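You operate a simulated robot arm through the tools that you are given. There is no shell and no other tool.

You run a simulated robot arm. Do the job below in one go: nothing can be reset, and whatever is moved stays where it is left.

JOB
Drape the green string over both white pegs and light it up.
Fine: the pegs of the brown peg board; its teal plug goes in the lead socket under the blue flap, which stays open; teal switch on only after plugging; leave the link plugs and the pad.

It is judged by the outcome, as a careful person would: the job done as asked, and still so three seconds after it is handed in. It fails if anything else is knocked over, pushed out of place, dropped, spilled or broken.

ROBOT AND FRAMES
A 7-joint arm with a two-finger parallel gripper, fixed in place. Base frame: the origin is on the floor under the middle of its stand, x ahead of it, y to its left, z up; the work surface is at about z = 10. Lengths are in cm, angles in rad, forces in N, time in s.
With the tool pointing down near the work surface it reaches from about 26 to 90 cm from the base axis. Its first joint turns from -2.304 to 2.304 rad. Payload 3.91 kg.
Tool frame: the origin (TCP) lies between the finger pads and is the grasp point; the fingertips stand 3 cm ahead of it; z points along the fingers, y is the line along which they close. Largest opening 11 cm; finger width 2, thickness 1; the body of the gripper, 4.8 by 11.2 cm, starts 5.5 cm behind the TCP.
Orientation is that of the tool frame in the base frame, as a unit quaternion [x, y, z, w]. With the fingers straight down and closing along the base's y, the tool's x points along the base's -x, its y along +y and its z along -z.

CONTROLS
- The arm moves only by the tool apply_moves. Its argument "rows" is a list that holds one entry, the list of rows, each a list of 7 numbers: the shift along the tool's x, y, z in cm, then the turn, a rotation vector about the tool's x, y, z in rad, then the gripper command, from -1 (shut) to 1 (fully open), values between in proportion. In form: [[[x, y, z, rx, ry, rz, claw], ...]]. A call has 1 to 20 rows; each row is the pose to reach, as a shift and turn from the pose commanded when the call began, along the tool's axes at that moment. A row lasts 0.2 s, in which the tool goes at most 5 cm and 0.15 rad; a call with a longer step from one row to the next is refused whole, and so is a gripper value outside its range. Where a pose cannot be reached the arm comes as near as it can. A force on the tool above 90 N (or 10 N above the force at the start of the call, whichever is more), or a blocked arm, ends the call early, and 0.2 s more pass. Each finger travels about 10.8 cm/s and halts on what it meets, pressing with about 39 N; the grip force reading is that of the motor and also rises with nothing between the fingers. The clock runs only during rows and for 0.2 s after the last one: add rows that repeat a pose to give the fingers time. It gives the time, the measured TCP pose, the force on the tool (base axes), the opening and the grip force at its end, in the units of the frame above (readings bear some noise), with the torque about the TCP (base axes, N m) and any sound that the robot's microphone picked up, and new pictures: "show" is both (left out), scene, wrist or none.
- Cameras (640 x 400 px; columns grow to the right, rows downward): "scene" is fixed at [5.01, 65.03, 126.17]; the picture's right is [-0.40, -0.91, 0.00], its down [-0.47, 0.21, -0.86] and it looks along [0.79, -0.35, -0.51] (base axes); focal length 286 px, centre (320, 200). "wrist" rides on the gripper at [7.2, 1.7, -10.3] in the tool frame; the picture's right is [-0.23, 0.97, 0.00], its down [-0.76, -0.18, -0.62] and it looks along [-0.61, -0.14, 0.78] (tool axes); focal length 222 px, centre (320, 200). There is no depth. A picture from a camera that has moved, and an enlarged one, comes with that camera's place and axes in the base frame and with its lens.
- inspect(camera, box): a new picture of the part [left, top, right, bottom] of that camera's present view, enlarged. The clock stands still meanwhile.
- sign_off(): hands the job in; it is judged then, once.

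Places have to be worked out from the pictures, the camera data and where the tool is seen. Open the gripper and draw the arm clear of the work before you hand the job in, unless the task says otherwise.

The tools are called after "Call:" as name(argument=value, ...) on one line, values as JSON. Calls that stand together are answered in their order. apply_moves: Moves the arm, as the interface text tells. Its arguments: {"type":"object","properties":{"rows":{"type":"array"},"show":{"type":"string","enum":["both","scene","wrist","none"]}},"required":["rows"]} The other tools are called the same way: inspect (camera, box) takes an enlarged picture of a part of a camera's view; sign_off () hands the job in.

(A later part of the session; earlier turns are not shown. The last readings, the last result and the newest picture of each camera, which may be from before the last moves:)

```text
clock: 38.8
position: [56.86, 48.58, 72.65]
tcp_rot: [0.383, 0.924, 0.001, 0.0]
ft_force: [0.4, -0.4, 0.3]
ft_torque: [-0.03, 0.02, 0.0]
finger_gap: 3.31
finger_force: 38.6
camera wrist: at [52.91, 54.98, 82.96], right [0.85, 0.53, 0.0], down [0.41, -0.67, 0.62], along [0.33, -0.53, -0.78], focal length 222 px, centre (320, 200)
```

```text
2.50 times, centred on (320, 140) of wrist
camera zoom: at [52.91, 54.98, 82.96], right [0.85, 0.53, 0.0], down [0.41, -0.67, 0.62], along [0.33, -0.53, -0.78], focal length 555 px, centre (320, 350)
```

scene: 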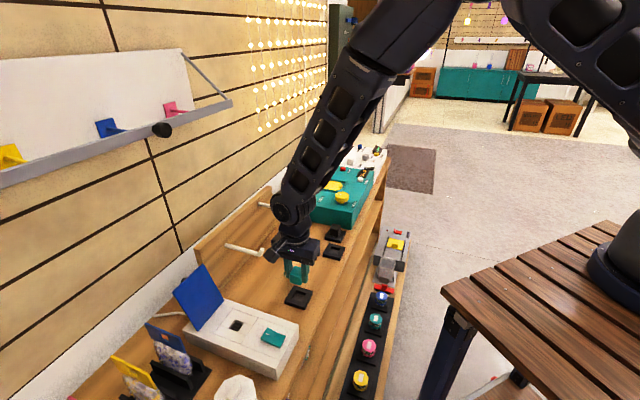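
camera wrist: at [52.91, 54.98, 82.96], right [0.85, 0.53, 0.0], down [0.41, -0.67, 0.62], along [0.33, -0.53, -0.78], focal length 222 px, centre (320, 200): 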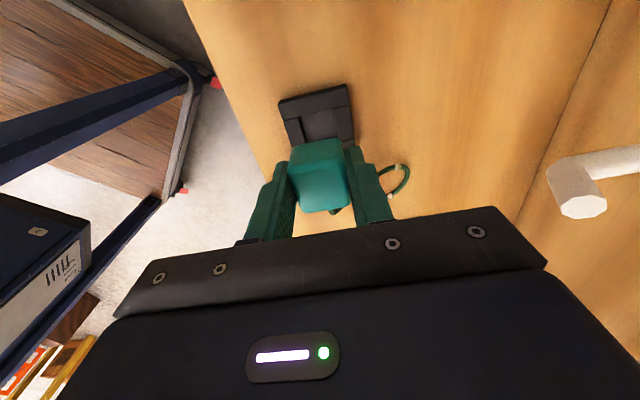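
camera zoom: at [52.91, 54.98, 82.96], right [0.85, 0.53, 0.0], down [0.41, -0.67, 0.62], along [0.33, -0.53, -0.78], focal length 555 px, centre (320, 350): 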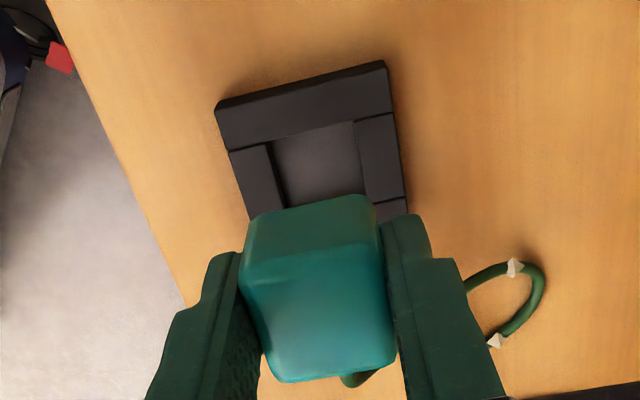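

The pad stayed and the plug is lifted. Before routing, I raise it and tilt it to show its underside to the scene camera, to learn the shape of its contacts.

Call:
apply_moves(rows=[[[-0.9, -1.2, -2.8, 0, 0.12, 0, -0.6], [-1.8, -2.4, -5.5, 0, 0.25, 0, -0.6], [-2.7, -3.6, -8.3, 0, 0.38, 0, -0.6], [-3.5, -4.9, -11.1, 0, 0.51, 0, -0.6], [-4.4, -6.1, -13.8, 0, 0.64, 0, -0.6], [-5.3, -7.3, -16.6, 0, 0.77, 0, -0.6], [-6.2, -8.5, -19.35, 0, 0.9, 0, -0.6], [-6.2, -8.5, -19.35, 0, 0.9, 0, -0.6]]], show="both")

Call:
inspect(camera="scene", box=[260, 140, 400, 260])

```text
clock: 40.6
position: [55.21, 38.12, 92.32]
tcp_rot: [0.344, 0.832, 0.168, -0.402]
ft_force: [-0.2, -0.8, -0.7]
ft_torque: [-0.04, -0.02, -0.02]
finger_gap: 3.32
finger_force: 39.2
camera wrist: at [58.93, 36.88, 104.27], right [0.79, 0.59, -0.18], down [0.55, -0.81, -0.21], along [-0.27, 0.07, -0.96], focal length 222 px, centre (320, 200)
```

scene: 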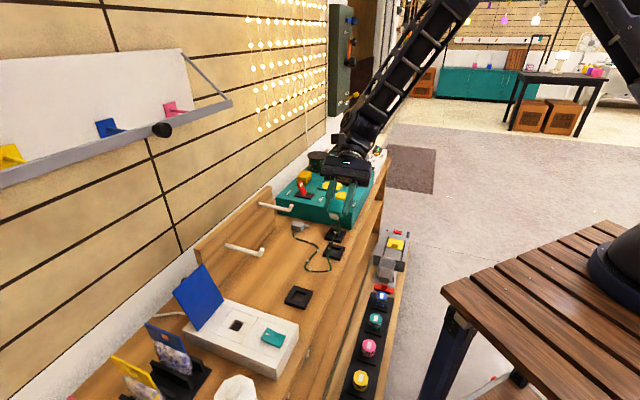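
wrist: 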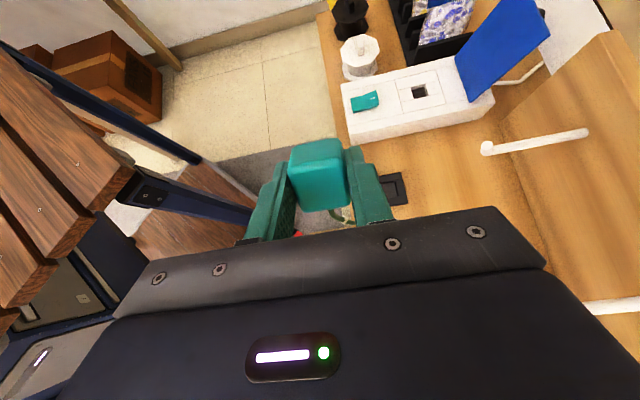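

```text
3.33 times, centred on (330, 200) of scene
camera zoom: at [5.01, 65.03, 126.17], right [-0.4, -0.91, 0.0], down [-0.47, 0.21, -0.86], along [0.79, -0.35, -0.51], focal length 952 px, centre (287, 200)
```

zoom: 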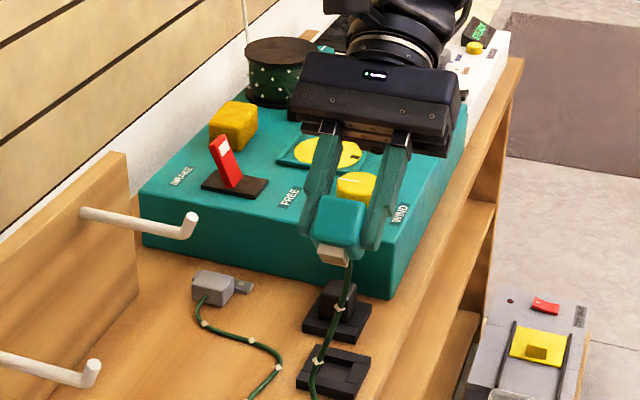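

A light-coloured foot protrudes beneath the plug; I zoom in more on it.

Call:
inspect(camera="scene", box=[325, 190, 365, 225])

Call:
inspect(camera="wrist", box=[340, 40, 520, 160])

```text
11.43 times, centred on (345, 208) of scene
camera zoom: at [5.01, 65.03, 126.17], right [-0.4, -0.91, 0.0], down [-0.47, 0.21, -0.86], along [0.79, -0.35, -0.51], focal length 3263 px, centre (34, 114)
```

zoom: 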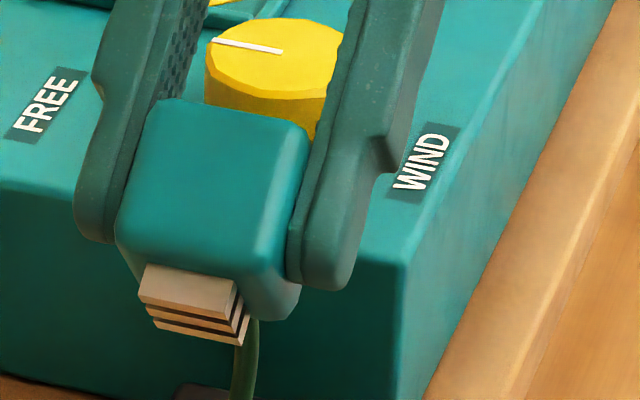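

```text
3.33 times, centred on (430, 100) of wrist
camera zoom: at [58.93, 36.88, 104.27], right [0.79, 0.59, -0.18], down [0.55, -0.81, -0.21], along [-0.27, 0.07, -0.96], focal length 740 px, centre (-47, 533)
```

zoom: 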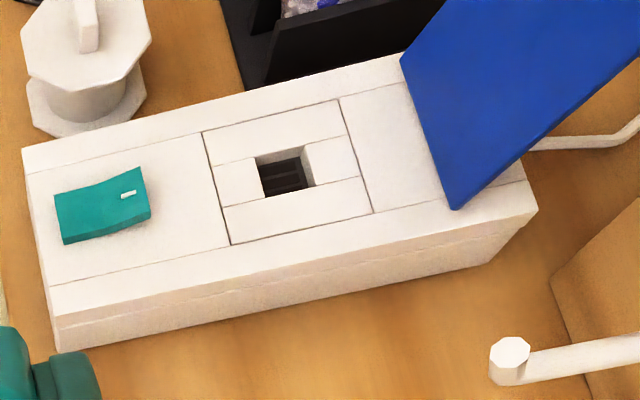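

The foot has four thin blades along the depth direction, matching the socket slots, and the plug sits centred in the grip. Now I set the tool upright again and carry the plug to the right of the far peg, above peg height.

Call:
apply_moves(rows=[[[-1.8, 1.7, -1.75, 0, -0.128, 0, -0.6], [-3.6, 3.4, -3.5, 0, -0.257, 0, -0.6], [-5.4, 5.1, -5.2, 0, -0.386, 0, -0.6], [-7.2, 6.9, -7.0, 0, -0.514, 0, -0.6], [-9, 8.6, -8.7, 0, -0.643, 0, -0.6], [-10.8, 10.3, -10.5, 0, -0.771, 0, -0.6], [-12.6, 12, -12.2, 0, -0.9, 0, -0.6], [-12.6, 12, -12.2, 0, -0.9, 0, -0.6]]], show="both")

Call:
inspect(camera="scene", box=[220, 150, 380, 280])

```text
clock: 42.4
position: [76.07, 34.24, 89.84]
tcp_rot: [0.383, 0.924, 0.0, 0.002]
ft_force: [0.0, 0.0, -0.7]
ft_torque: [0.0, -0.03, 0.0]
finger_gap: 3.3
finger_force: 38.6
camera wrist: at [72.02, 40.71, 100.05], right [0.85, 0.53, 0.0], down [0.41, -0.66, 0.62], along [0.33, -0.53, -0.78], focal length 222 px, centre (320, 200)
```

scene: 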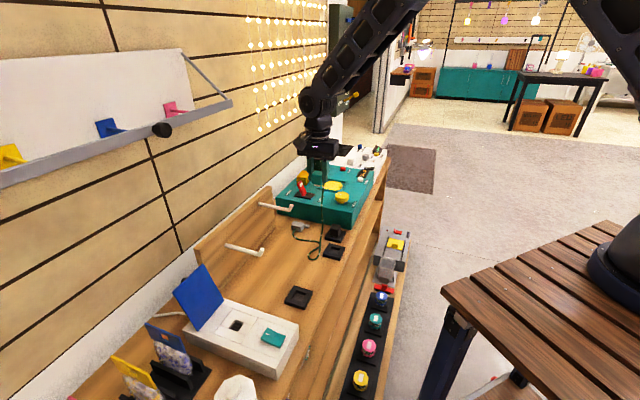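
wrist: 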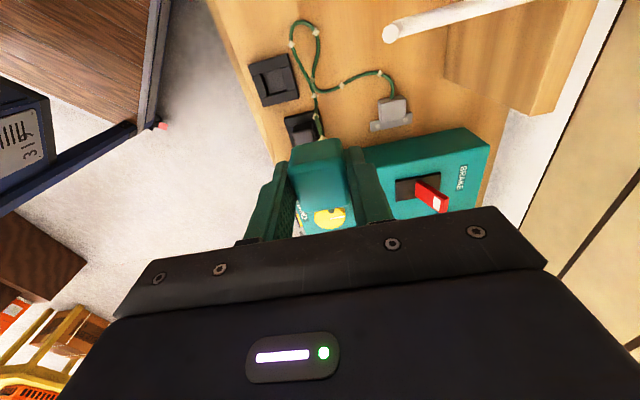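

```text
3.08 times, centred on (300, 215) of scene
camera zoom: at [5.01, 65.03, 126.17], right [-0.4, -0.91, 0.0], down [-0.47, 0.21, -0.86], along [0.79, -0.35, -0.51], focal length 878 px, centre (382, 154)
```

zoom: 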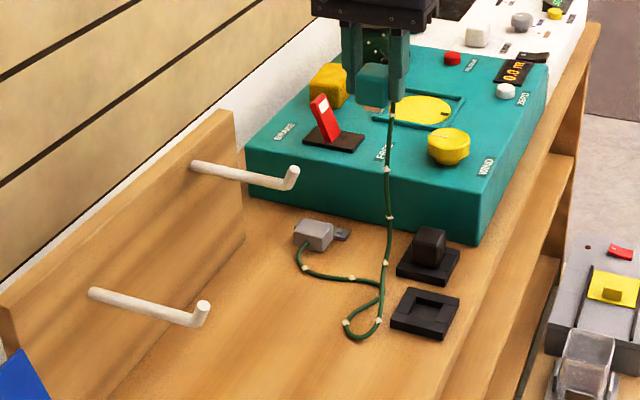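

The string hangs freely from the plug to the right of the far peg. I move toward the wall to b≈89.5, leaning the hand back toward the robot to stay clear of the hook bar.

Call:
apply_moves(rows=[[[0, 2.3, 0.2, -0.06, 0, 0, -0.6], [0, 4.6, 0.3, -0.12, 0, 0, -0.6], [0, 6.9, 0.5, -0.18, 0, 0, -0.6], [0, 9.2, 0.7, -0.24, 0, 0, -0.6], [0, 11.5, 0.84, -0.3, 0, 0, -0.6], [0, 11.5, 0.84, -0.3, 0, 0, -0.6]]], show="both")

Call:
inspect(camera="scene", box=[220, 130, 380, 260])

```text
clock: 43.8
position: [84.06, 42.54, 88.86]
tcp_rot: [0.378, 0.913, 0.139, 0.058]
ft_force: [-0.2, 0.6, -0.5]
ft_torque: [0.0, -0.02, 0.01]
finger_gap: 3.3
finger_force: 39.1
camera wrist: at [77.97, 46.66, 99.25], right [0.82, 0.5, 0.29], down [0.29, -0.79, 0.54], along [0.5, -0.36, -0.79], focal length 222 px, centre (320, 200)
```

scene: 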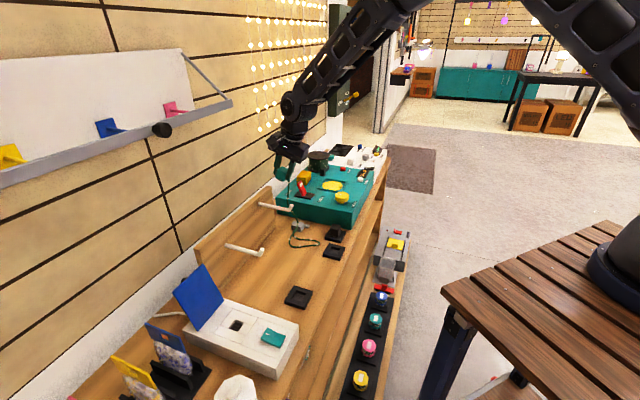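
wrist: 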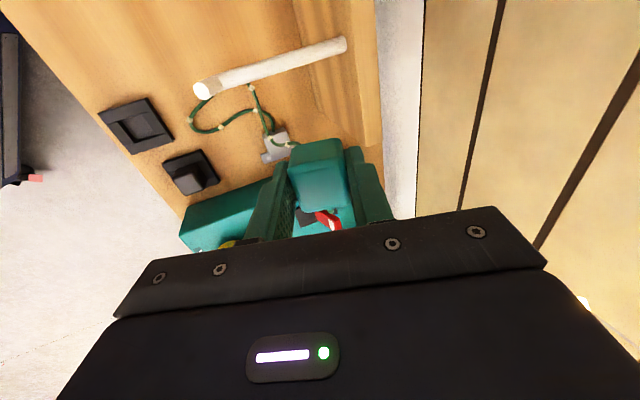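

```text
3.08 times, centred on (300, 195) of scene
camera zoom: at [5.01, 65.03, 126.17], right [-0.4, -0.91, 0.0], down [-0.47, 0.21, -0.86], along [0.79, -0.35, -0.51], focal length 878 px, centre (382, 215)
```

zoom: 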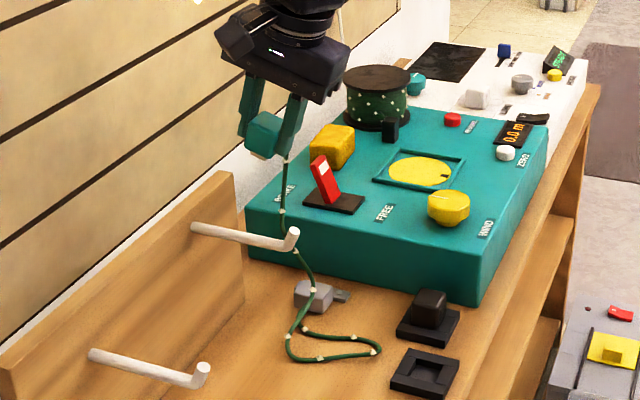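

The string drops down on the right side of the far peg, between its tip and the board. I carry the plug left over that peg at the same height.

Call:
apply_moves(rows=[[[2.5, 0, 0, 0, 0, 0, -0.6], [5, 0, 0, 0, 0, 0, -0.6], [7.5, 0, 0, 0, 0, 0, -0.6], [10, 0, 0, 0, 0, 0, -0.6], [12.5, 0, 0, 0, 0, 0, -0.6], [15, 0, 0, 0, 0, 0, -0.6], [15, 0, 0, 0, 0, 0, -0.6]]], show="both")

Call:
inspect(camera="scene", box=[200, 130, 360, 260])

```text
clock: 45.4
position: [73.44, 53.07, 88.94]
tcp_rot: [0.378, 0.913, 0.14, 0.057]
ft_force: [0.4, 0.1, -0.7]
ft_torque: [-0.01, -0.01, 0.01]
finger_gap: 3.3
finger_force: 39.1
camera wrist: at [67.4, 57.21, 99.3], right [0.82, 0.5, 0.29], down [0.29, -0.79, 0.54], along [0.5, -0.36, -0.79], focal length 222 px, centre (320, 200)
```

scene: 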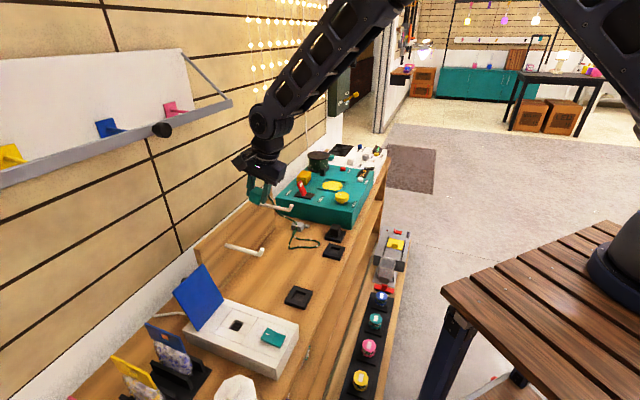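
wrist: 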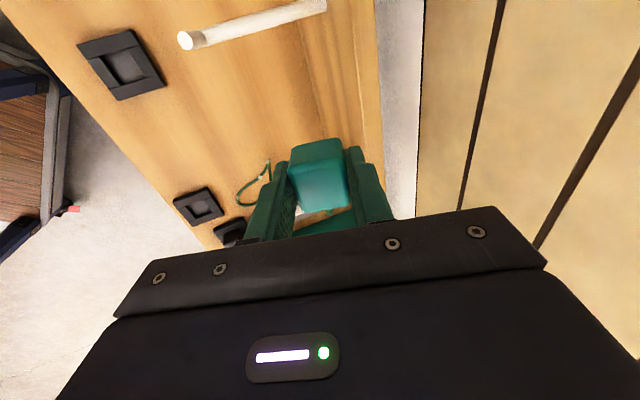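

```text
3.08 times, centred on (280, 195) of scene
camera zoom: at [5.01, 65.03, 126.17], right [-0.4, -0.91, 0.0], down [-0.47, 0.21, -0.86], along [0.79, -0.35, -0.51], focal length 878 px, centre (443, 215)
```

zoom: 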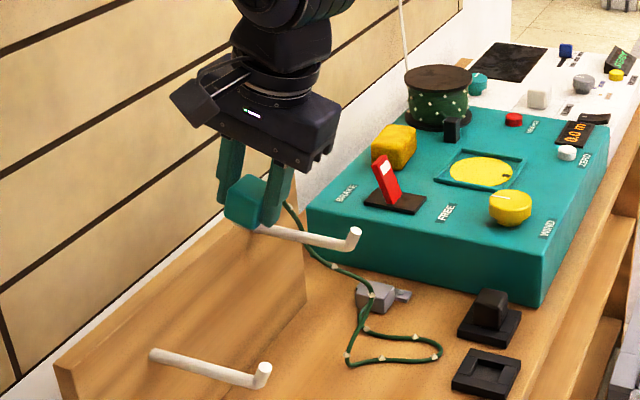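

The string now lies over the far peg's rod. I continue left over the near peg, keeping b≈89.5.

Call:
apply_moves(rows=[[[2.5, 0, 0.2, 0, 0, 0, -0.6], [5, 0, 0.4, 0, 0, 0, -0.6], [7.5, 0, 0.6, 0, 0, 0, -0.6], [10, 0, 0.8, 0, 0, 0, -0.6], [12.5, 0, 1, 0, 0, 0, -0.6], [15, 0, 1, 0, 0, 0, -0.6], [16.5, 0, 1, 0, 0, 0, -0.6], [16.5, 0, 1, 0, 0, 0, -0.6]]], show="both")

Call:
inspect(camera="scene", box=[180, 150, 340, 280])

```text
clock: 47.2
position: [62.04, 65.02, 87.96]
tcp_rot: [0.379, 0.913, 0.138, 0.058]
ft_force: [0.1, -0.2, -0.3]
ft_torque: [0.01, 0.01, 0.0]
finger_gap: 3.31
finger_force: 39.2
camera wrist: at [55.92, 69.15, 98.3], right [0.82, 0.5, 0.29], down [0.29, -0.79, 0.54], along [0.5, -0.36, -0.79], focal length 222 px, centre (320, 200)
```

scene: 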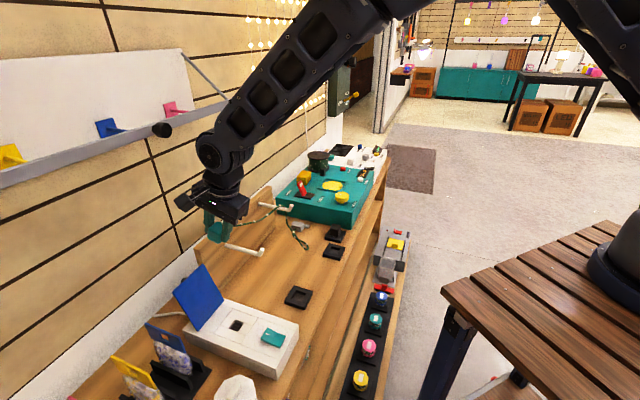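
wrist: 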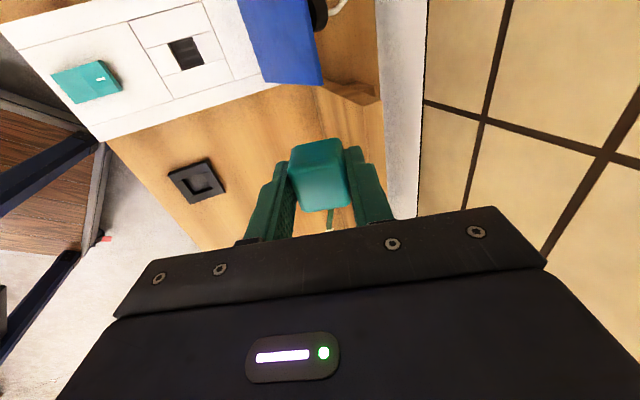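

```text
3.08 times, centred on (260, 215) of scene
camera zoom: at [5.01, 65.03, 126.17], right [-0.4, -0.91, 0.0], down [-0.47, 0.21, -0.86], along [0.79, -0.35, -0.51], focal length 878 px, centre (505, 154)
```

zoom: 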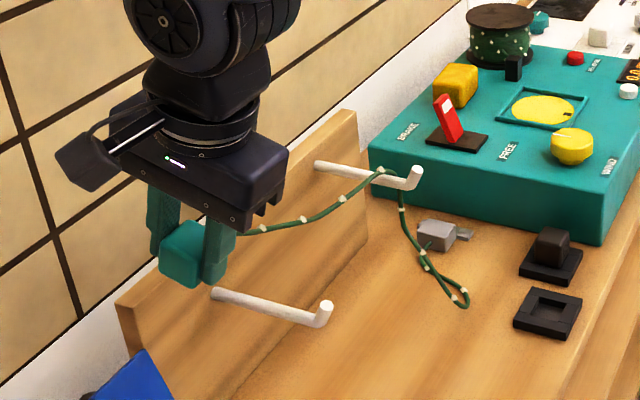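

The string runs from the far peg, just behind its upturned tip, to the plug, which is now left of the near peg. I lower the plug there so the string settles over the near peg's rod.

Call:
apply_moves(rows=[[[0.2, -0.55, 1.8, 0, 0, 0, -0.6], [0.5, -1.1, 3.6, 0, 0, 0, -0.6], [0.7, -1.65, 5.4, 0, 0, 0, -0.6], [0.9, -2.2, 7.15, 0, 0, 0, -0.6], [0.9, -2.2, 7.15, 0, 0, 0, -0.6]]], show="both")

Call:
inspect(camera="scene", box=[180, 170, 340, 300])

```text
clock: 48.4
position: [61.39, 65.59, 80.58]
tcp_rot: [0.378, 0.914, 0.138, 0.058]
ft_force: [-0.2, 1.1, -0.1]
ft_torque: [0.01, 0.0, -0.01]
finger_gap: 3.3
finger_force: 39.2
camera wrist: at [55.32, 69.79, 90.87], right [0.82, 0.5, 0.29], down [0.29, -0.79, 0.54], along [0.5, -0.36, -0.79], focal length 222 px, centre (320, 200)
```

scene: 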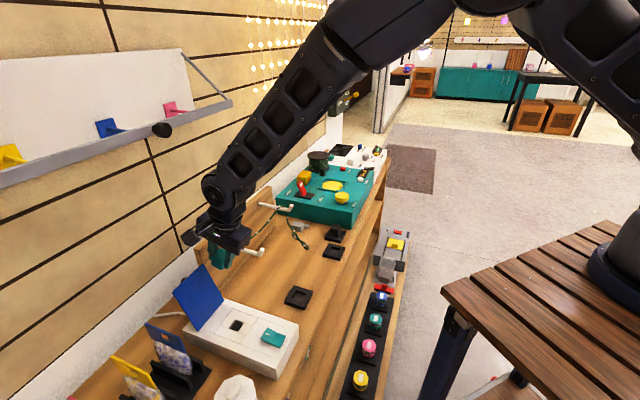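
wrist: 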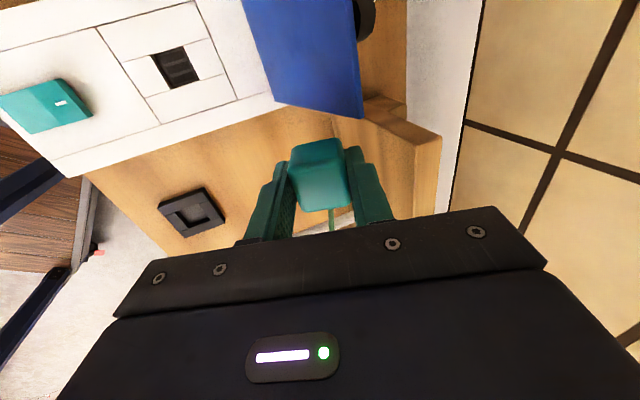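

```text
3.08 times, centred on (260, 235) of scene
camera zoom: at [5.01, 65.03, 126.17], right [-0.4, -0.91, 0.0], down [-0.47, 0.21, -0.86], along [0.79, -0.35, -0.51], focal length 878 px, centre (505, 92)
```

zoom: 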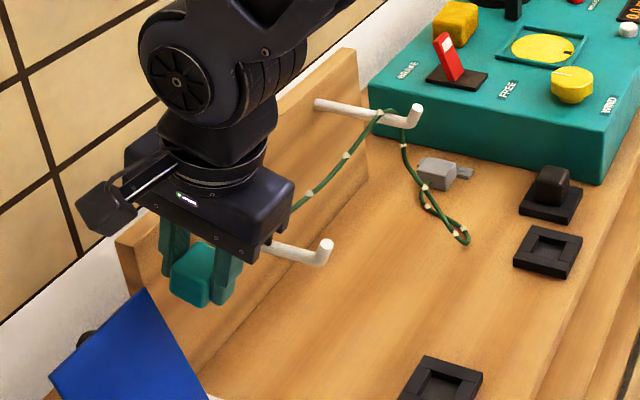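

Next I move diagonally to above the socket and set the tool vertical.

Call:
apply_moves(rows=[[[1.8, -1.72, -0.53, 0.075, 0, 0, -0.6], [3.6, -3.44, -1.06, 0.15, 0, 0, -0.6], [5.4, -5.16, -1.6, 0.225, 0, 0, -0.6], [7.18, -6.88, -2.13, 0.3, 0, 0, -0.6], [7.18, -6.88, -2.13, 0.3, 0, 0, -0.6]]], show="both")

Call:
inspect(camera="scene", box=[180, 190, 340, 350])

Call:
inspect(camera="wrist", box=[230, 60, 410, 220])

```text
clock: 49.6
position: [51.19, 65.57, 80.49]
tcp_rot: [0.383, 0.924, 0.001, 0.0]
ft_force: [0.8, -0.4, -0.1]
ft_torque: [0.03, 0.0, 0.01]
finger_gap: 3.29
finger_force: 38.9
camera wrist: at [47.27, 72.04, 90.82], right [0.85, 0.53, 0.0], down [0.41, -0.66, 0.62], along [0.33, -0.53, -0.78], focal length 222 px, centre (320, 200)
```

scene: 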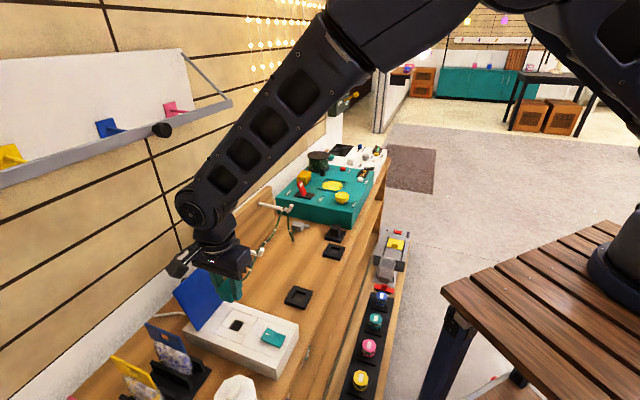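
wrist: 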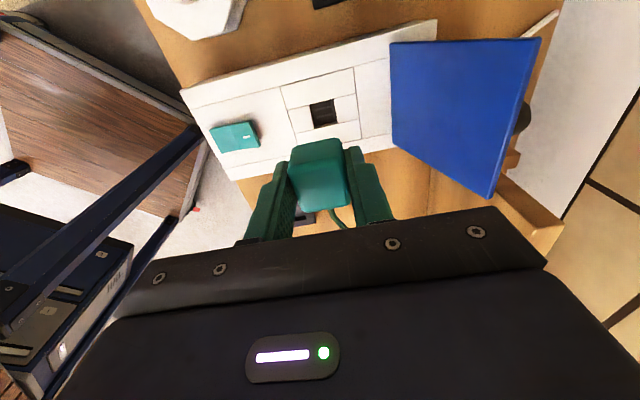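

```text
2.50 times, centred on (260, 270) of scene
camera zoom: at [5.01, 65.03, 126.17], right [-0.4, -0.91, 0.0], down [-0.47, 0.21, -0.86], along [0.79, -0.35, -0.51], focal length 714 px, centre (470, 25)
```

zoom: 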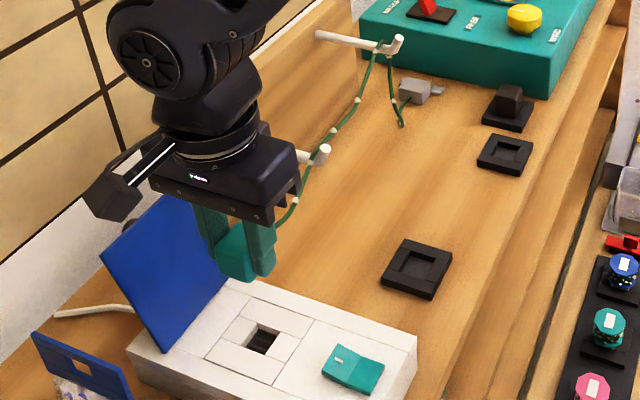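

```text
2.50 times, centred on (320, 140) of wrist
camera zoom: at [47.27, 72.04, 90.82], right [0.85, 0.53, 0.0], down [0.41, -0.66, 0.62], along [0.33, -0.53, -0.78], focal length 555 px, centre (320, 350)
```

zoom: 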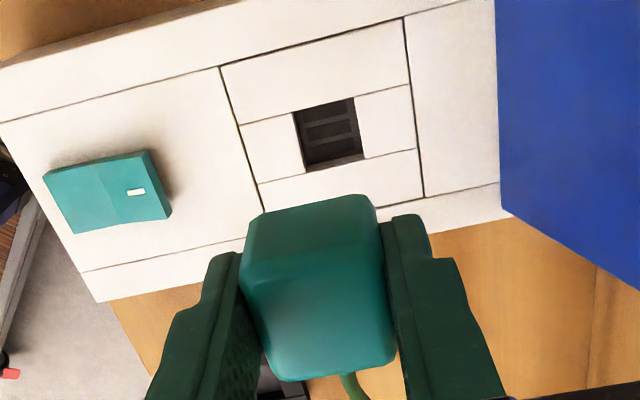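

I need to see whether the string lies behind the near peg's upturned tip; I zoom in there.

Call:
inspect(camera="scene", box=[240, 195, 310, 275])

Call:
inspect(camera="wrist", box=[280, 70, 370, 140])

```text
5.00 times, centred on (275, 235) of scene
camera zoom: at [5.01, 65.03, 126.17], right [-0.4, -0.91, 0.0], down [-0.47, 0.21, -0.86], along [0.79, -0.35, -0.51], focal length 1427 px, centre (545, 25)
```

zoom: 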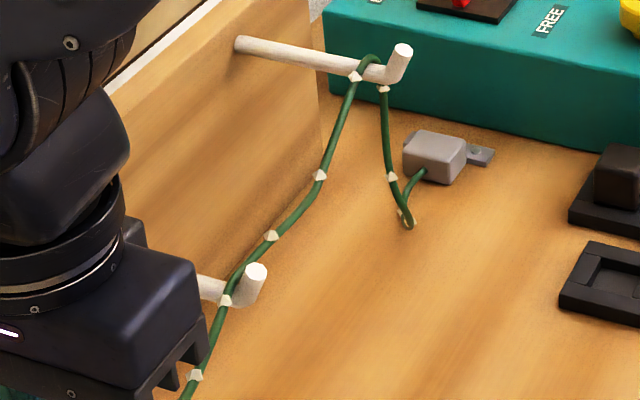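

```text
5.71 times, centred on (325, 105) of wrist
camera zoom: at [47.27, 72.04, 90.82], right [0.85, 0.53, 0.0], down [0.41, -0.66, 0.62], along [0.33, -0.53, -0.78], focal length 1269 px, centre (291, 743)
```

zoom: 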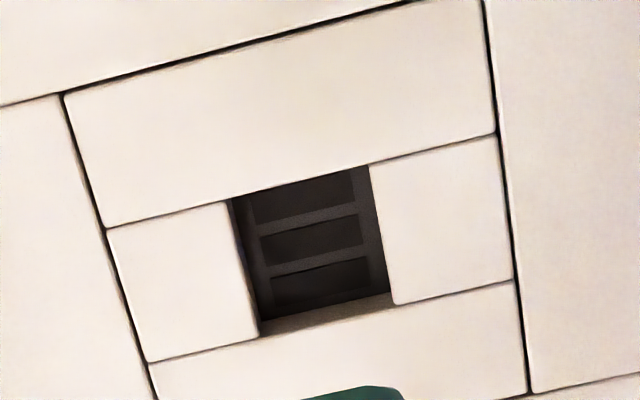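

Both pegs carry the string just behind their upturned tips. The socket has three slots; I lower the plug to about 2 cm above the rim to compare plug foot and hole directly.

Call:
apply_moves(rows=[[[0, 0, 1.5, 0, 0, 0, -0.6], [0, 0, 3, 0, 0, 0, -0.6], [0, 0, 4.5, 0, 0, 0, -0.6], [0, 0, 6, 0, 0, 0, -0.6], [0, 0, 6, 0, 0, 0, -0.6]]], show="both")

Call:
inspect(camera="scene", box=[215, 295, 265, 335])

Call:
inspect(camera="wrist", box=[260, 60, 390, 160])

```text
clock: 50.8
position: [51.25, 65.69, 74.52]
tcp_rot: [0.383, 0.924, 0.001, 0.0]
ft_force: [-0.4, 1.5, 0.0]
ft_torque: [0.03, 0.02, -0.02]
finger_gap: 3.31
finger_force: 39.2
camera wrist: at [47.29, 72.01, 84.78], right [0.85, 0.53, 0.0], down [0.41, -0.67, 0.62], along [0.33, -0.53, -0.78], focal length 222 px, centre (320, 200)
```

scene: 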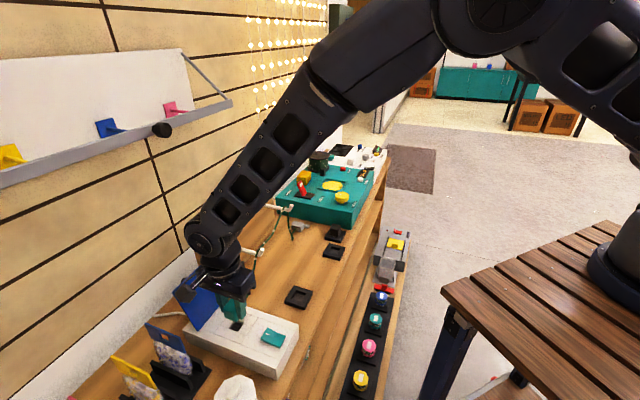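
wrist: 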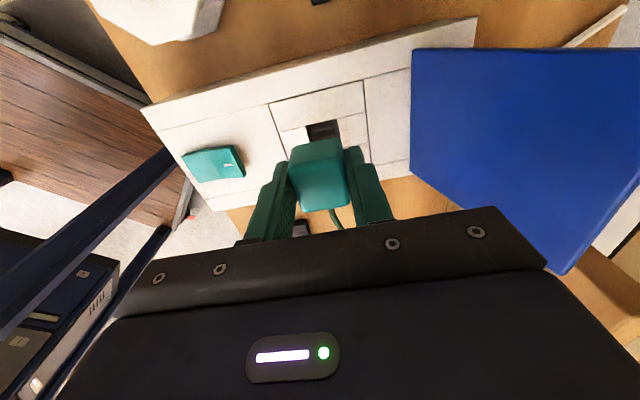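

```text
10.00 times, centred on (240, 315) of scene
camera zoom: at [5.01, 65.03, 126.17], right [-0.4, -0.91, 0.0], down [-0.47, 0.21, -0.86], along [0.79, -0.35, -0.51], focal length 2855 px, centre (1120, -950)
```

zoom: 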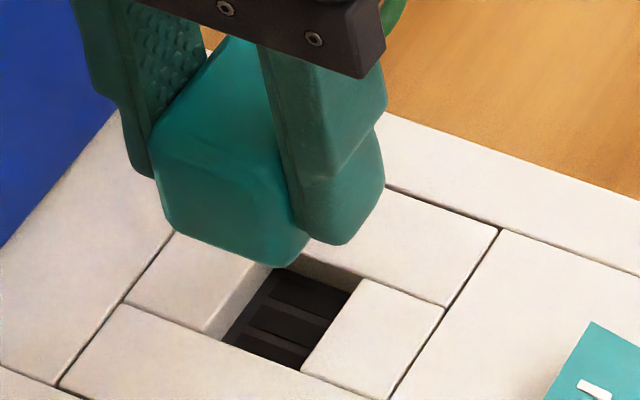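

```text
4.00 times, centred on (325, 110) of wrist
camera zoom: at [47.29, 72.01, 84.78], right [0.85, 0.53, 0.0], down [0.41, -0.67, 0.62], along [0.33, -0.53, -0.78], focal length 888 px, centre (300, 560)
```

zoom: 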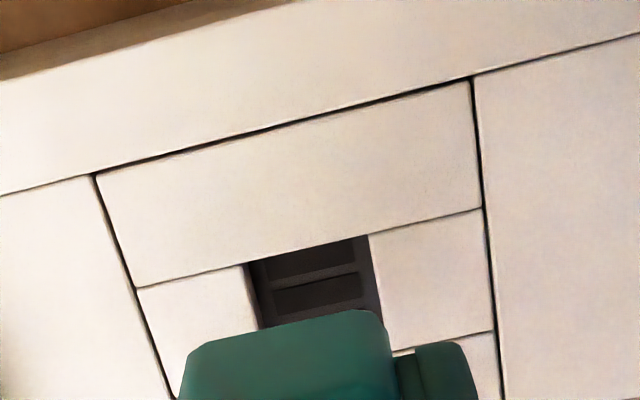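

From both cameras (using the gripped plug itself to cancel camera bias) I put the socket centre at about a=-10.35, b=83.05, i.e. about 0.35 cm farther toward the wall than the TCP. I shift by that and lower to just above the rim.

Call:
apply_moves(rows=[[[0.14, 0.36, 0, 0, 0, 0, -0.6], [0.14, 0.36, 0.8, 0, 0, 0, -0.6], [0.14, 0.36, 1.5, 0, 0, 0, -0.6], [0.14, 0.36, 1.5, 0, 0, 0, -0.6]]], show="both")

Call:
inspect(camera="scene", box=[215, 295, 265, 335])

Call:
inspect(camera="wrist", box=[260, 60, 390, 160])

```text
clock: 51.8
position: [51.43, 66.0, 72.98]
tcp_rot: [0.383, 0.924, 0.001, 0.0]
ft_force: [-0.1, 0.4, 0.2]
ft_torque: [0.0, 0.03, 0.04]
finger_gap: 3.31
finger_force: 38.7
camera wrist: at [47.48, 72.4, 83.29], right [0.85, 0.53, 0.0], down [0.41, -0.67, 0.62], along [0.33, -0.53, -0.78], focal length 222 px, centre (320, 200)
```

scene: 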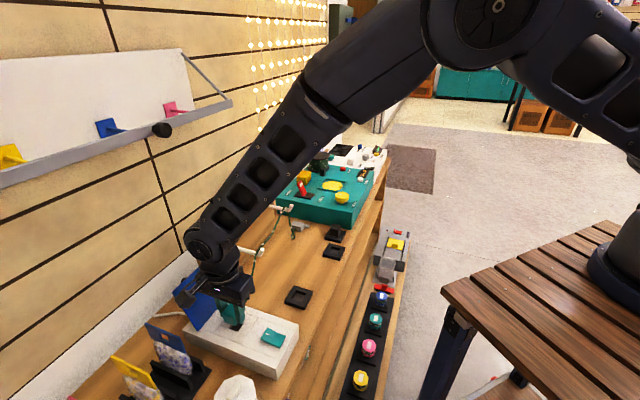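
wrist: 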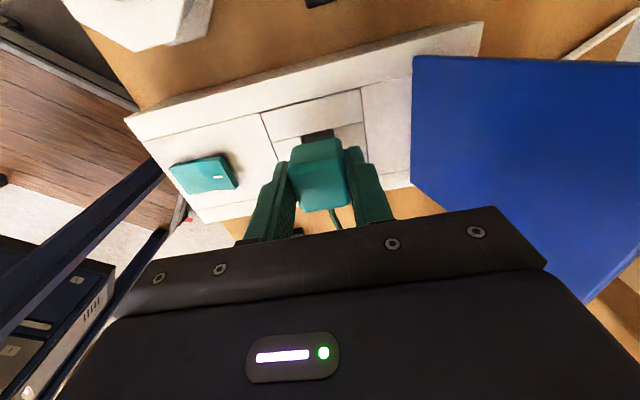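

```text
10.00 times, centred on (240, 315) of scene
camera zoom: at [5.01, 65.03, 126.17], right [-0.4, -0.91, 0.0], down [-0.47, 0.21, -0.86], along [0.79, -0.35, -0.51], focal length 2855 px, centre (1120, -950)
```

zoom: 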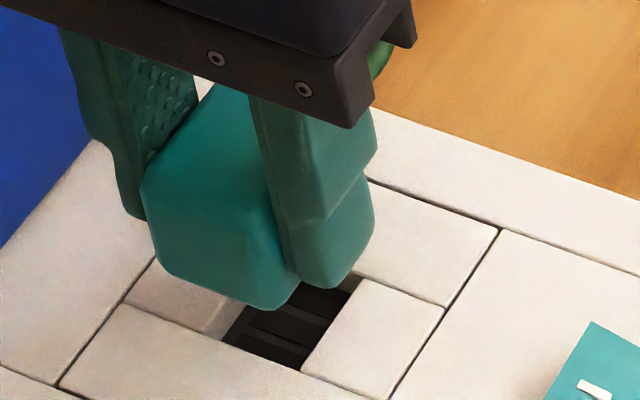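

```text
4.00 times, centred on (325, 110) of wrist
camera zoom: at [47.48, 72.4, 83.29], right [0.85, 0.53, 0.0], down [0.41, -0.67, 0.62], along [0.33, -0.53, -0.78], focal length 888 px, centre (300, 560)
```

zoom: 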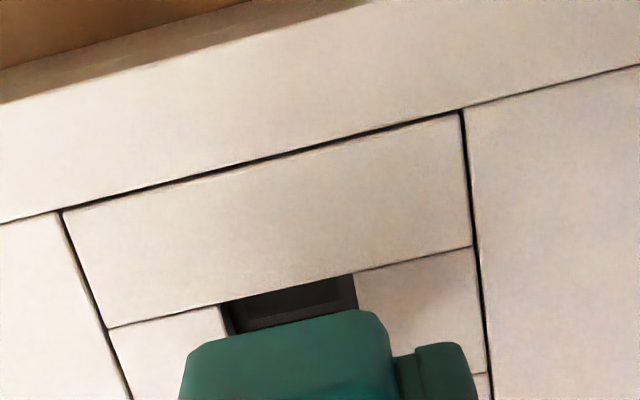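

Alignment looks right (rim centre a≈-10.31, b≈83.02; TCP a=-10.30, b=83.04). I lower slowly and watch for contact.

Call:
apply_moves(rows=[[[0, 0, 0.25, 0, 0, 0, -0.6], [0, 0, 0.5, 0, 0, 0, -0.6], [0, 0, 0.75, 0, 0, 0, -0.6], [0, 0, 1.0, 0, 0, 0, -0.6]]], show="none")

```text
clock: 52.8
position: [51.38, 66.02, 71.94]
tcp_rot: [0.383, 0.924, 0.0, -0.001]
ft_force: [-0.3, -0.1, -0.4]
ft_torque: [-0.01, -0.01, 0.03]
finger_gap: 3.33
finger_force: 39.1
```

No contact yet; I continue down in small steps.

Call:
apply_moves(rows=[[[0, 0, 0.2, 0, 0, 0, -0.6], [0, 0, 0.4, 0, 0, 0, -0.6], [0, 0, 0.6, 0, 0, 0, -0.6], [0, 0, 0.6, 0, 0, 0, -0.6]]], show="both")

Call:
inspect(camera="scene", box=[215, 295, 265, 335])

Call:
inspect(camera="wrist", box=[260, 60, 390, 160])

```text
clock: 53.8
position: [51.45, 65.99, 71.46]
tcp_rot: [0.382, 0.924, 0.0, 0.0]
ft_force: [0.3, -0.5, -0.1]
ft_torque: [0.01, 0.02, -0.01]
finger_gap: 3.3
finger_force: 38.9
camera wrist: at [47.47, 72.38, 81.71], right [0.85, 0.53, 0.0], down [0.41, -0.67, 0.62], along [0.33, -0.53, -0.78], focal length 222 px, centre (320, 200)
```

scene: 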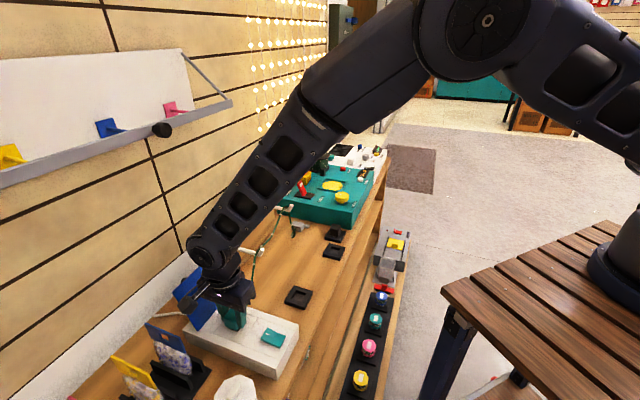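
wrist: 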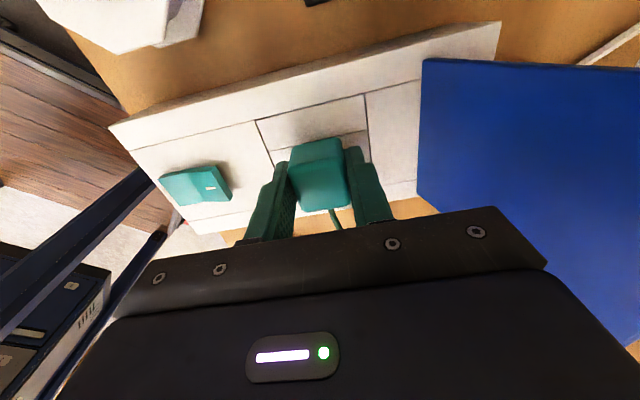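

```text
10.00 times, centred on (240, 315) of scene
camera zoom: at [5.01, 65.03, 126.17], right [-0.4, -0.91, 0.0], down [-0.47, 0.21, -0.86], along [0.79, -0.35, -0.51], focal length 2855 px, centre (1120, -950)
```

zoom: 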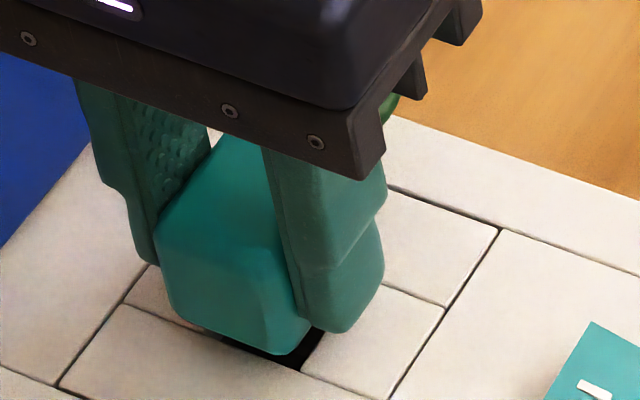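

```text
4.00 times, centred on (325, 110) of wrist
camera zoom: at [47.47, 72.38, 81.71], right [0.85, 0.53, 0.0], down [0.41, -0.67, 0.62], along [0.33, -0.53, -0.78], focal length 888 px, centre (300, 560)
```

zoom: 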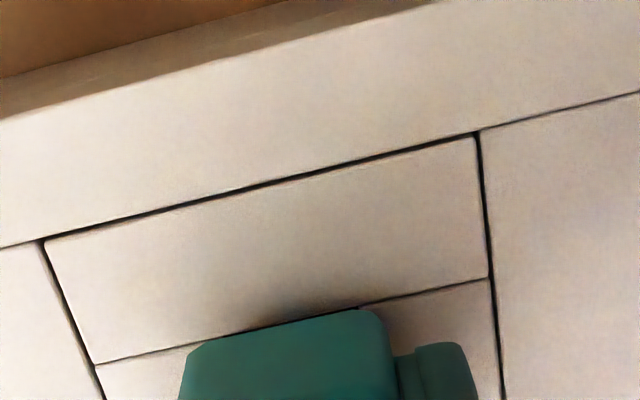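

The plug body is now about 0.5 cm above the box. I zoom in more to judge the remaining offset before pressing.

Call:
inspect(camera="scene", box=[225, 312, 261, 336])

Call:
inspect(camera="wrist", box=[270, 110, 380, 180])

```text
16.00 times, centred on (243, 324) of scene
camera zoom: at [5.01, 65.03, 126.17], right [-0.4, -0.91, 0.0], down [-0.47, 0.21, -0.86], along [0.79, -0.35, -0.51], focal length 4568 px, centre (1552, -1784)
```

zoom: 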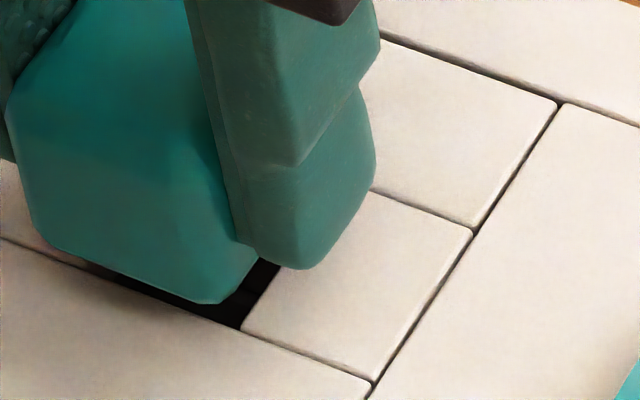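

```text
5.71 times, centred on (325, 145) of wrist
camera zoom: at [47.47, 72.38, 81.71], right [0.85, 0.53, 0.0], down [0.41, -0.67, 0.62], along [0.33, -0.53, -0.78], focal length 1269 px, centre (291, 514)
```

zoom: 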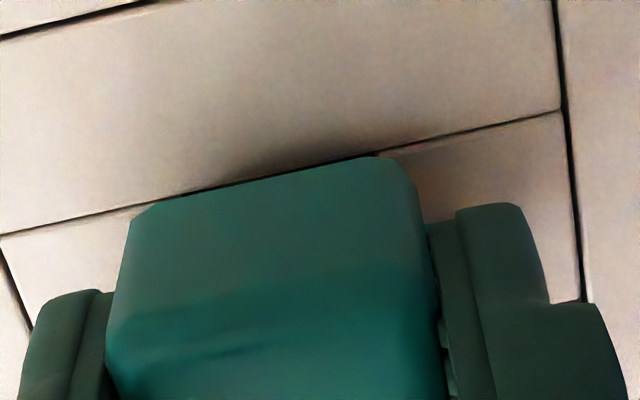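

Both views now agree to within about 1–1.5 mm. I continue down gently in 0.15 cm steps, reading the force.

Call:
apply_moves(rows=[[[0, 0, 0.15, 0, 0, 0, -0.6], [0, 0, 0.3, 0, 0, 0, -0.6], [0, 0, 0.3, 0, 0, 0, -0.6]]], show="none")

```text
clock: 54.6
position: [51.32, 65.98, 70.94]
tcp_rot: [0.382, 0.924, 0.001, 0.0]
ft_force: [0.0, -0.1, 0.0]
ft_torque: [0.01, 0.0, 0.0]
finger_gap: 3.27
finger_force: 39.2
```

Still no resistance; I go on.

Call:
apply_moves(rows=[[[0, 0, 0.15, 0, 0, 0, -0.6], [0, 0, 0.3, 0, 0, 0, -0.6], [0, 0, 0.3, 0, 0, 0, -0.6]]], show="wrist")

Call:
inspect(camera="scene", box=[225, 312, 261, 336])

Call:
inspect(camera="wrist", box=[270, 110, 380, 180])

```text
clock: 55.4
position: [51.32, 65.93, 70.8]
tcp_rot: [0.382, 0.924, 0.001, 0.001]
ft_force: [0.0, 0.7, 0.0]
ft_torque: [0.0, -0.02, 0.0]
finger_gap: 3.3
finger_force: 39.5
camera wrist: at [47.5, 72.35, 81.11], right [0.85, 0.53, 0.0], down [0.41, -0.67, 0.62], along [0.33, -0.53, -0.78], focal length 222 px, centre (320, 200)
```

wrist: 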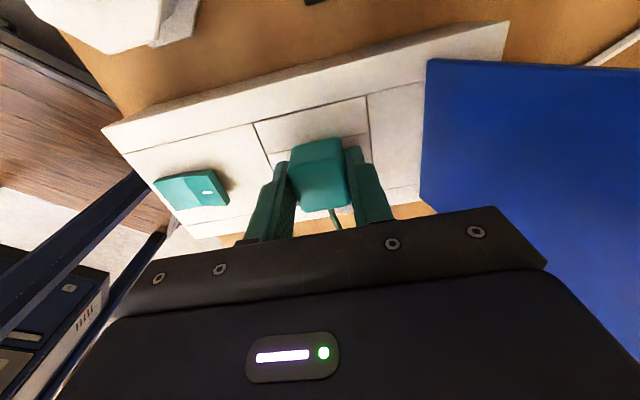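

```text
16.00 times, centred on (243, 324) of scene
camera zoom: at [5.01, 65.03, 126.17], right [-0.4, -0.91, 0.0], down [-0.47, 0.21, -0.86], along [0.79, -0.35, -0.51], focal length 4568 px, centre (1552, -1784)
```

zoom: 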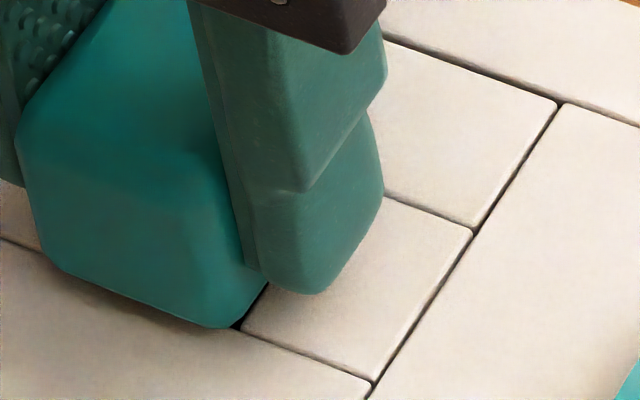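

```text
5.71 times, centred on (325, 145) of wrist
camera zoom: at [47.5, 72.35, 81.11], right [0.85, 0.53, 0.0], down [0.41, -0.67, 0.62], along [0.33, -0.53, -0.78], focal length 1269 px, centre (291, 514)
```

zoom: 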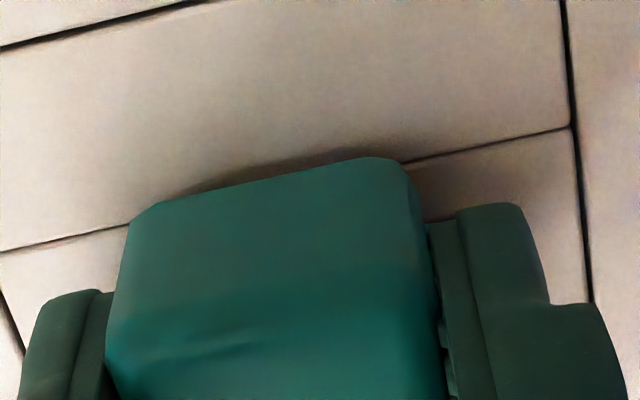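

The plug foot is entering the hole without resistance. I press on until it seats.

Call:
apply_moves(rows=[[[0, 0, 0.15, 0, 0, 0, -0.6], [0, 0, 0.3, 0, 0, 0, -0.6], [0, 0, 0.3, 0, 0, 0, -0.6]]], show="none")

```text
clock: 56.2
position: [51.35, 65.79, 70.61]
tcp_rot: [0.382, 0.924, 0.001, 0.0]
ft_force: [-2.9, -8.7, 11.3]
ft_torque: [-0.35, 0.13, 0.01]
finger_gap: 3.32
finger_force: 39.0
heard: snap
```

A "snap" was heard with a small upward force: the plug appears to have latched. I look before releasing.

Call:
inspect(camera="scene", box=[215, 300, 265, 340])

Call:
inspect(camera="wrist", box=[250, 100, 390, 240])

Call:
inspect(camera="scene", box=[220, 190, 330, 300])

```text
10.00 times, centred on (240, 320) of scene
camera zoom: at [5.01, 65.03, 126.17], right [-0.4, -0.91, 0.0], down [-0.47, 0.21, -0.86], along [0.79, -0.35, -0.51], focal length 2855 px, centre (1120, -1000)
```

zoom: 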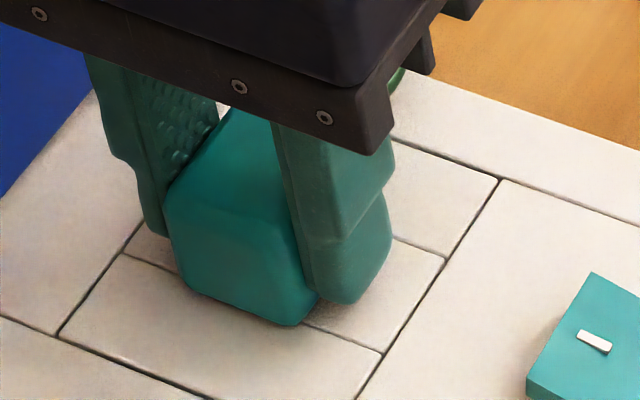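

```text
2.86 times, centred on (320, 170) of wrist
camera zoom: at [47.5, 72.31, 80.87], right [0.85, 0.53, 0.0], down [0.41, -0.67, 0.62], along [0.33, -0.53, -0.78], focal length 635 px, centre (320, 286)
```

zoom: 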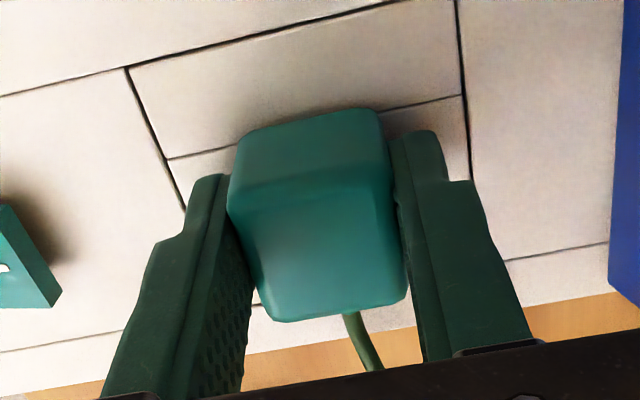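

```text
3.64 times, centred on (275, 245) of scene
camera zoom: at [5.01, 65.03, 126.17], right [-0.4, -0.91, 0.0], down [-0.47, 0.21, -0.86], along [0.79, -0.35, -0.51], focal length 1038 px, centre (484, 36)
```

zoom: 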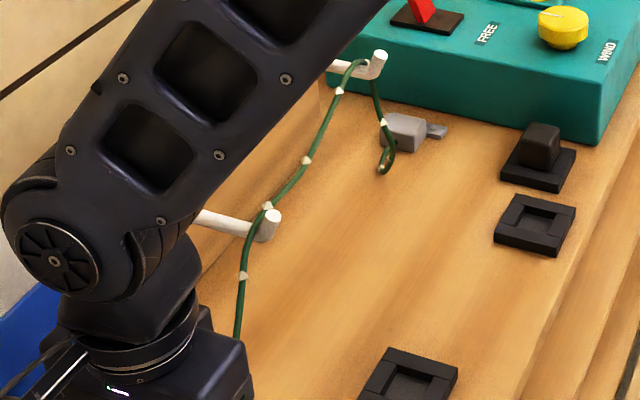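

The plug looks seated. I zoom in on the near peg, since the string is close to its tip.

Call:
inspect(camera="scene", box=[240, 230, 290, 270])

Call:
inspect(camera="scene", box=[270, 190, 320, 230])

```text
10.00 times, centred on (265, 250) of scene
camera zoom: at [5.01, 65.03, 126.17], right [-0.4, -0.91, 0.0], down [-0.47, 0.21, -0.86], along [0.79, -0.35, -0.51], focal length 2855 px, centre (870, -300)
```

zoom: 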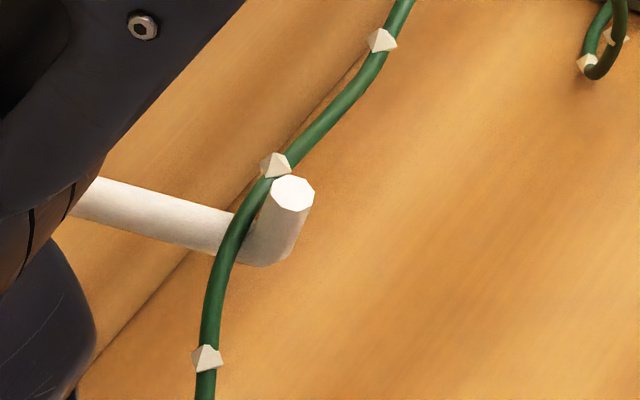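

```text
10.00 times, centred on (295, 210) of scene
camera zoom: at [5.01, 65.03, 126.17], right [-0.4, -0.91, 0.0], down [-0.47, 0.21, -0.86], along [0.79, -0.35, -0.51], focal length 2855 px, centre (570, 100)
```

zoom: 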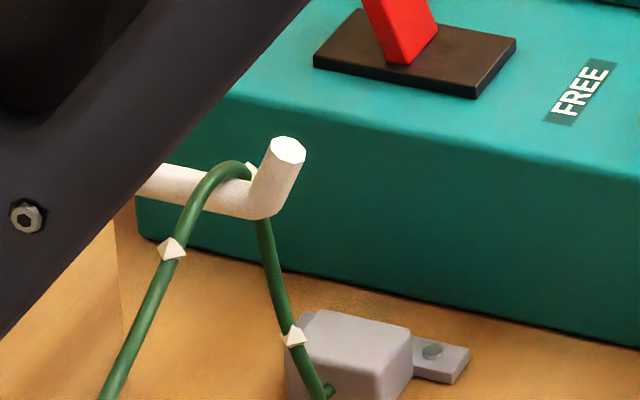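

Both pegs hold the string behind their tips. I press slightly more, while relaxing the sideways offset, to confirm the plug is fully seated.

Call:
apply_moves(rows=[[[-0.08, -0.2, 0.0, 0, 0, 0, -0.6], [-0.08, -0.2, 0.15, 0, 0, 0, -0.6], [-0.08, -0.2, 0.15, 0, 0, 0, -0.6]]], show="none")

```text
clock: 57.0
position: [51.34, 65.84, 70.63]
tcp_rot: [0.382, 0.924, 0.002, 0.001]
ft_force: [-1.5, -2.4, 23.3]
ft_torque: [-0.2, 0.01, -0.02]
finger_gap: 3.29
finger_force: 39.5
heard: snap
```

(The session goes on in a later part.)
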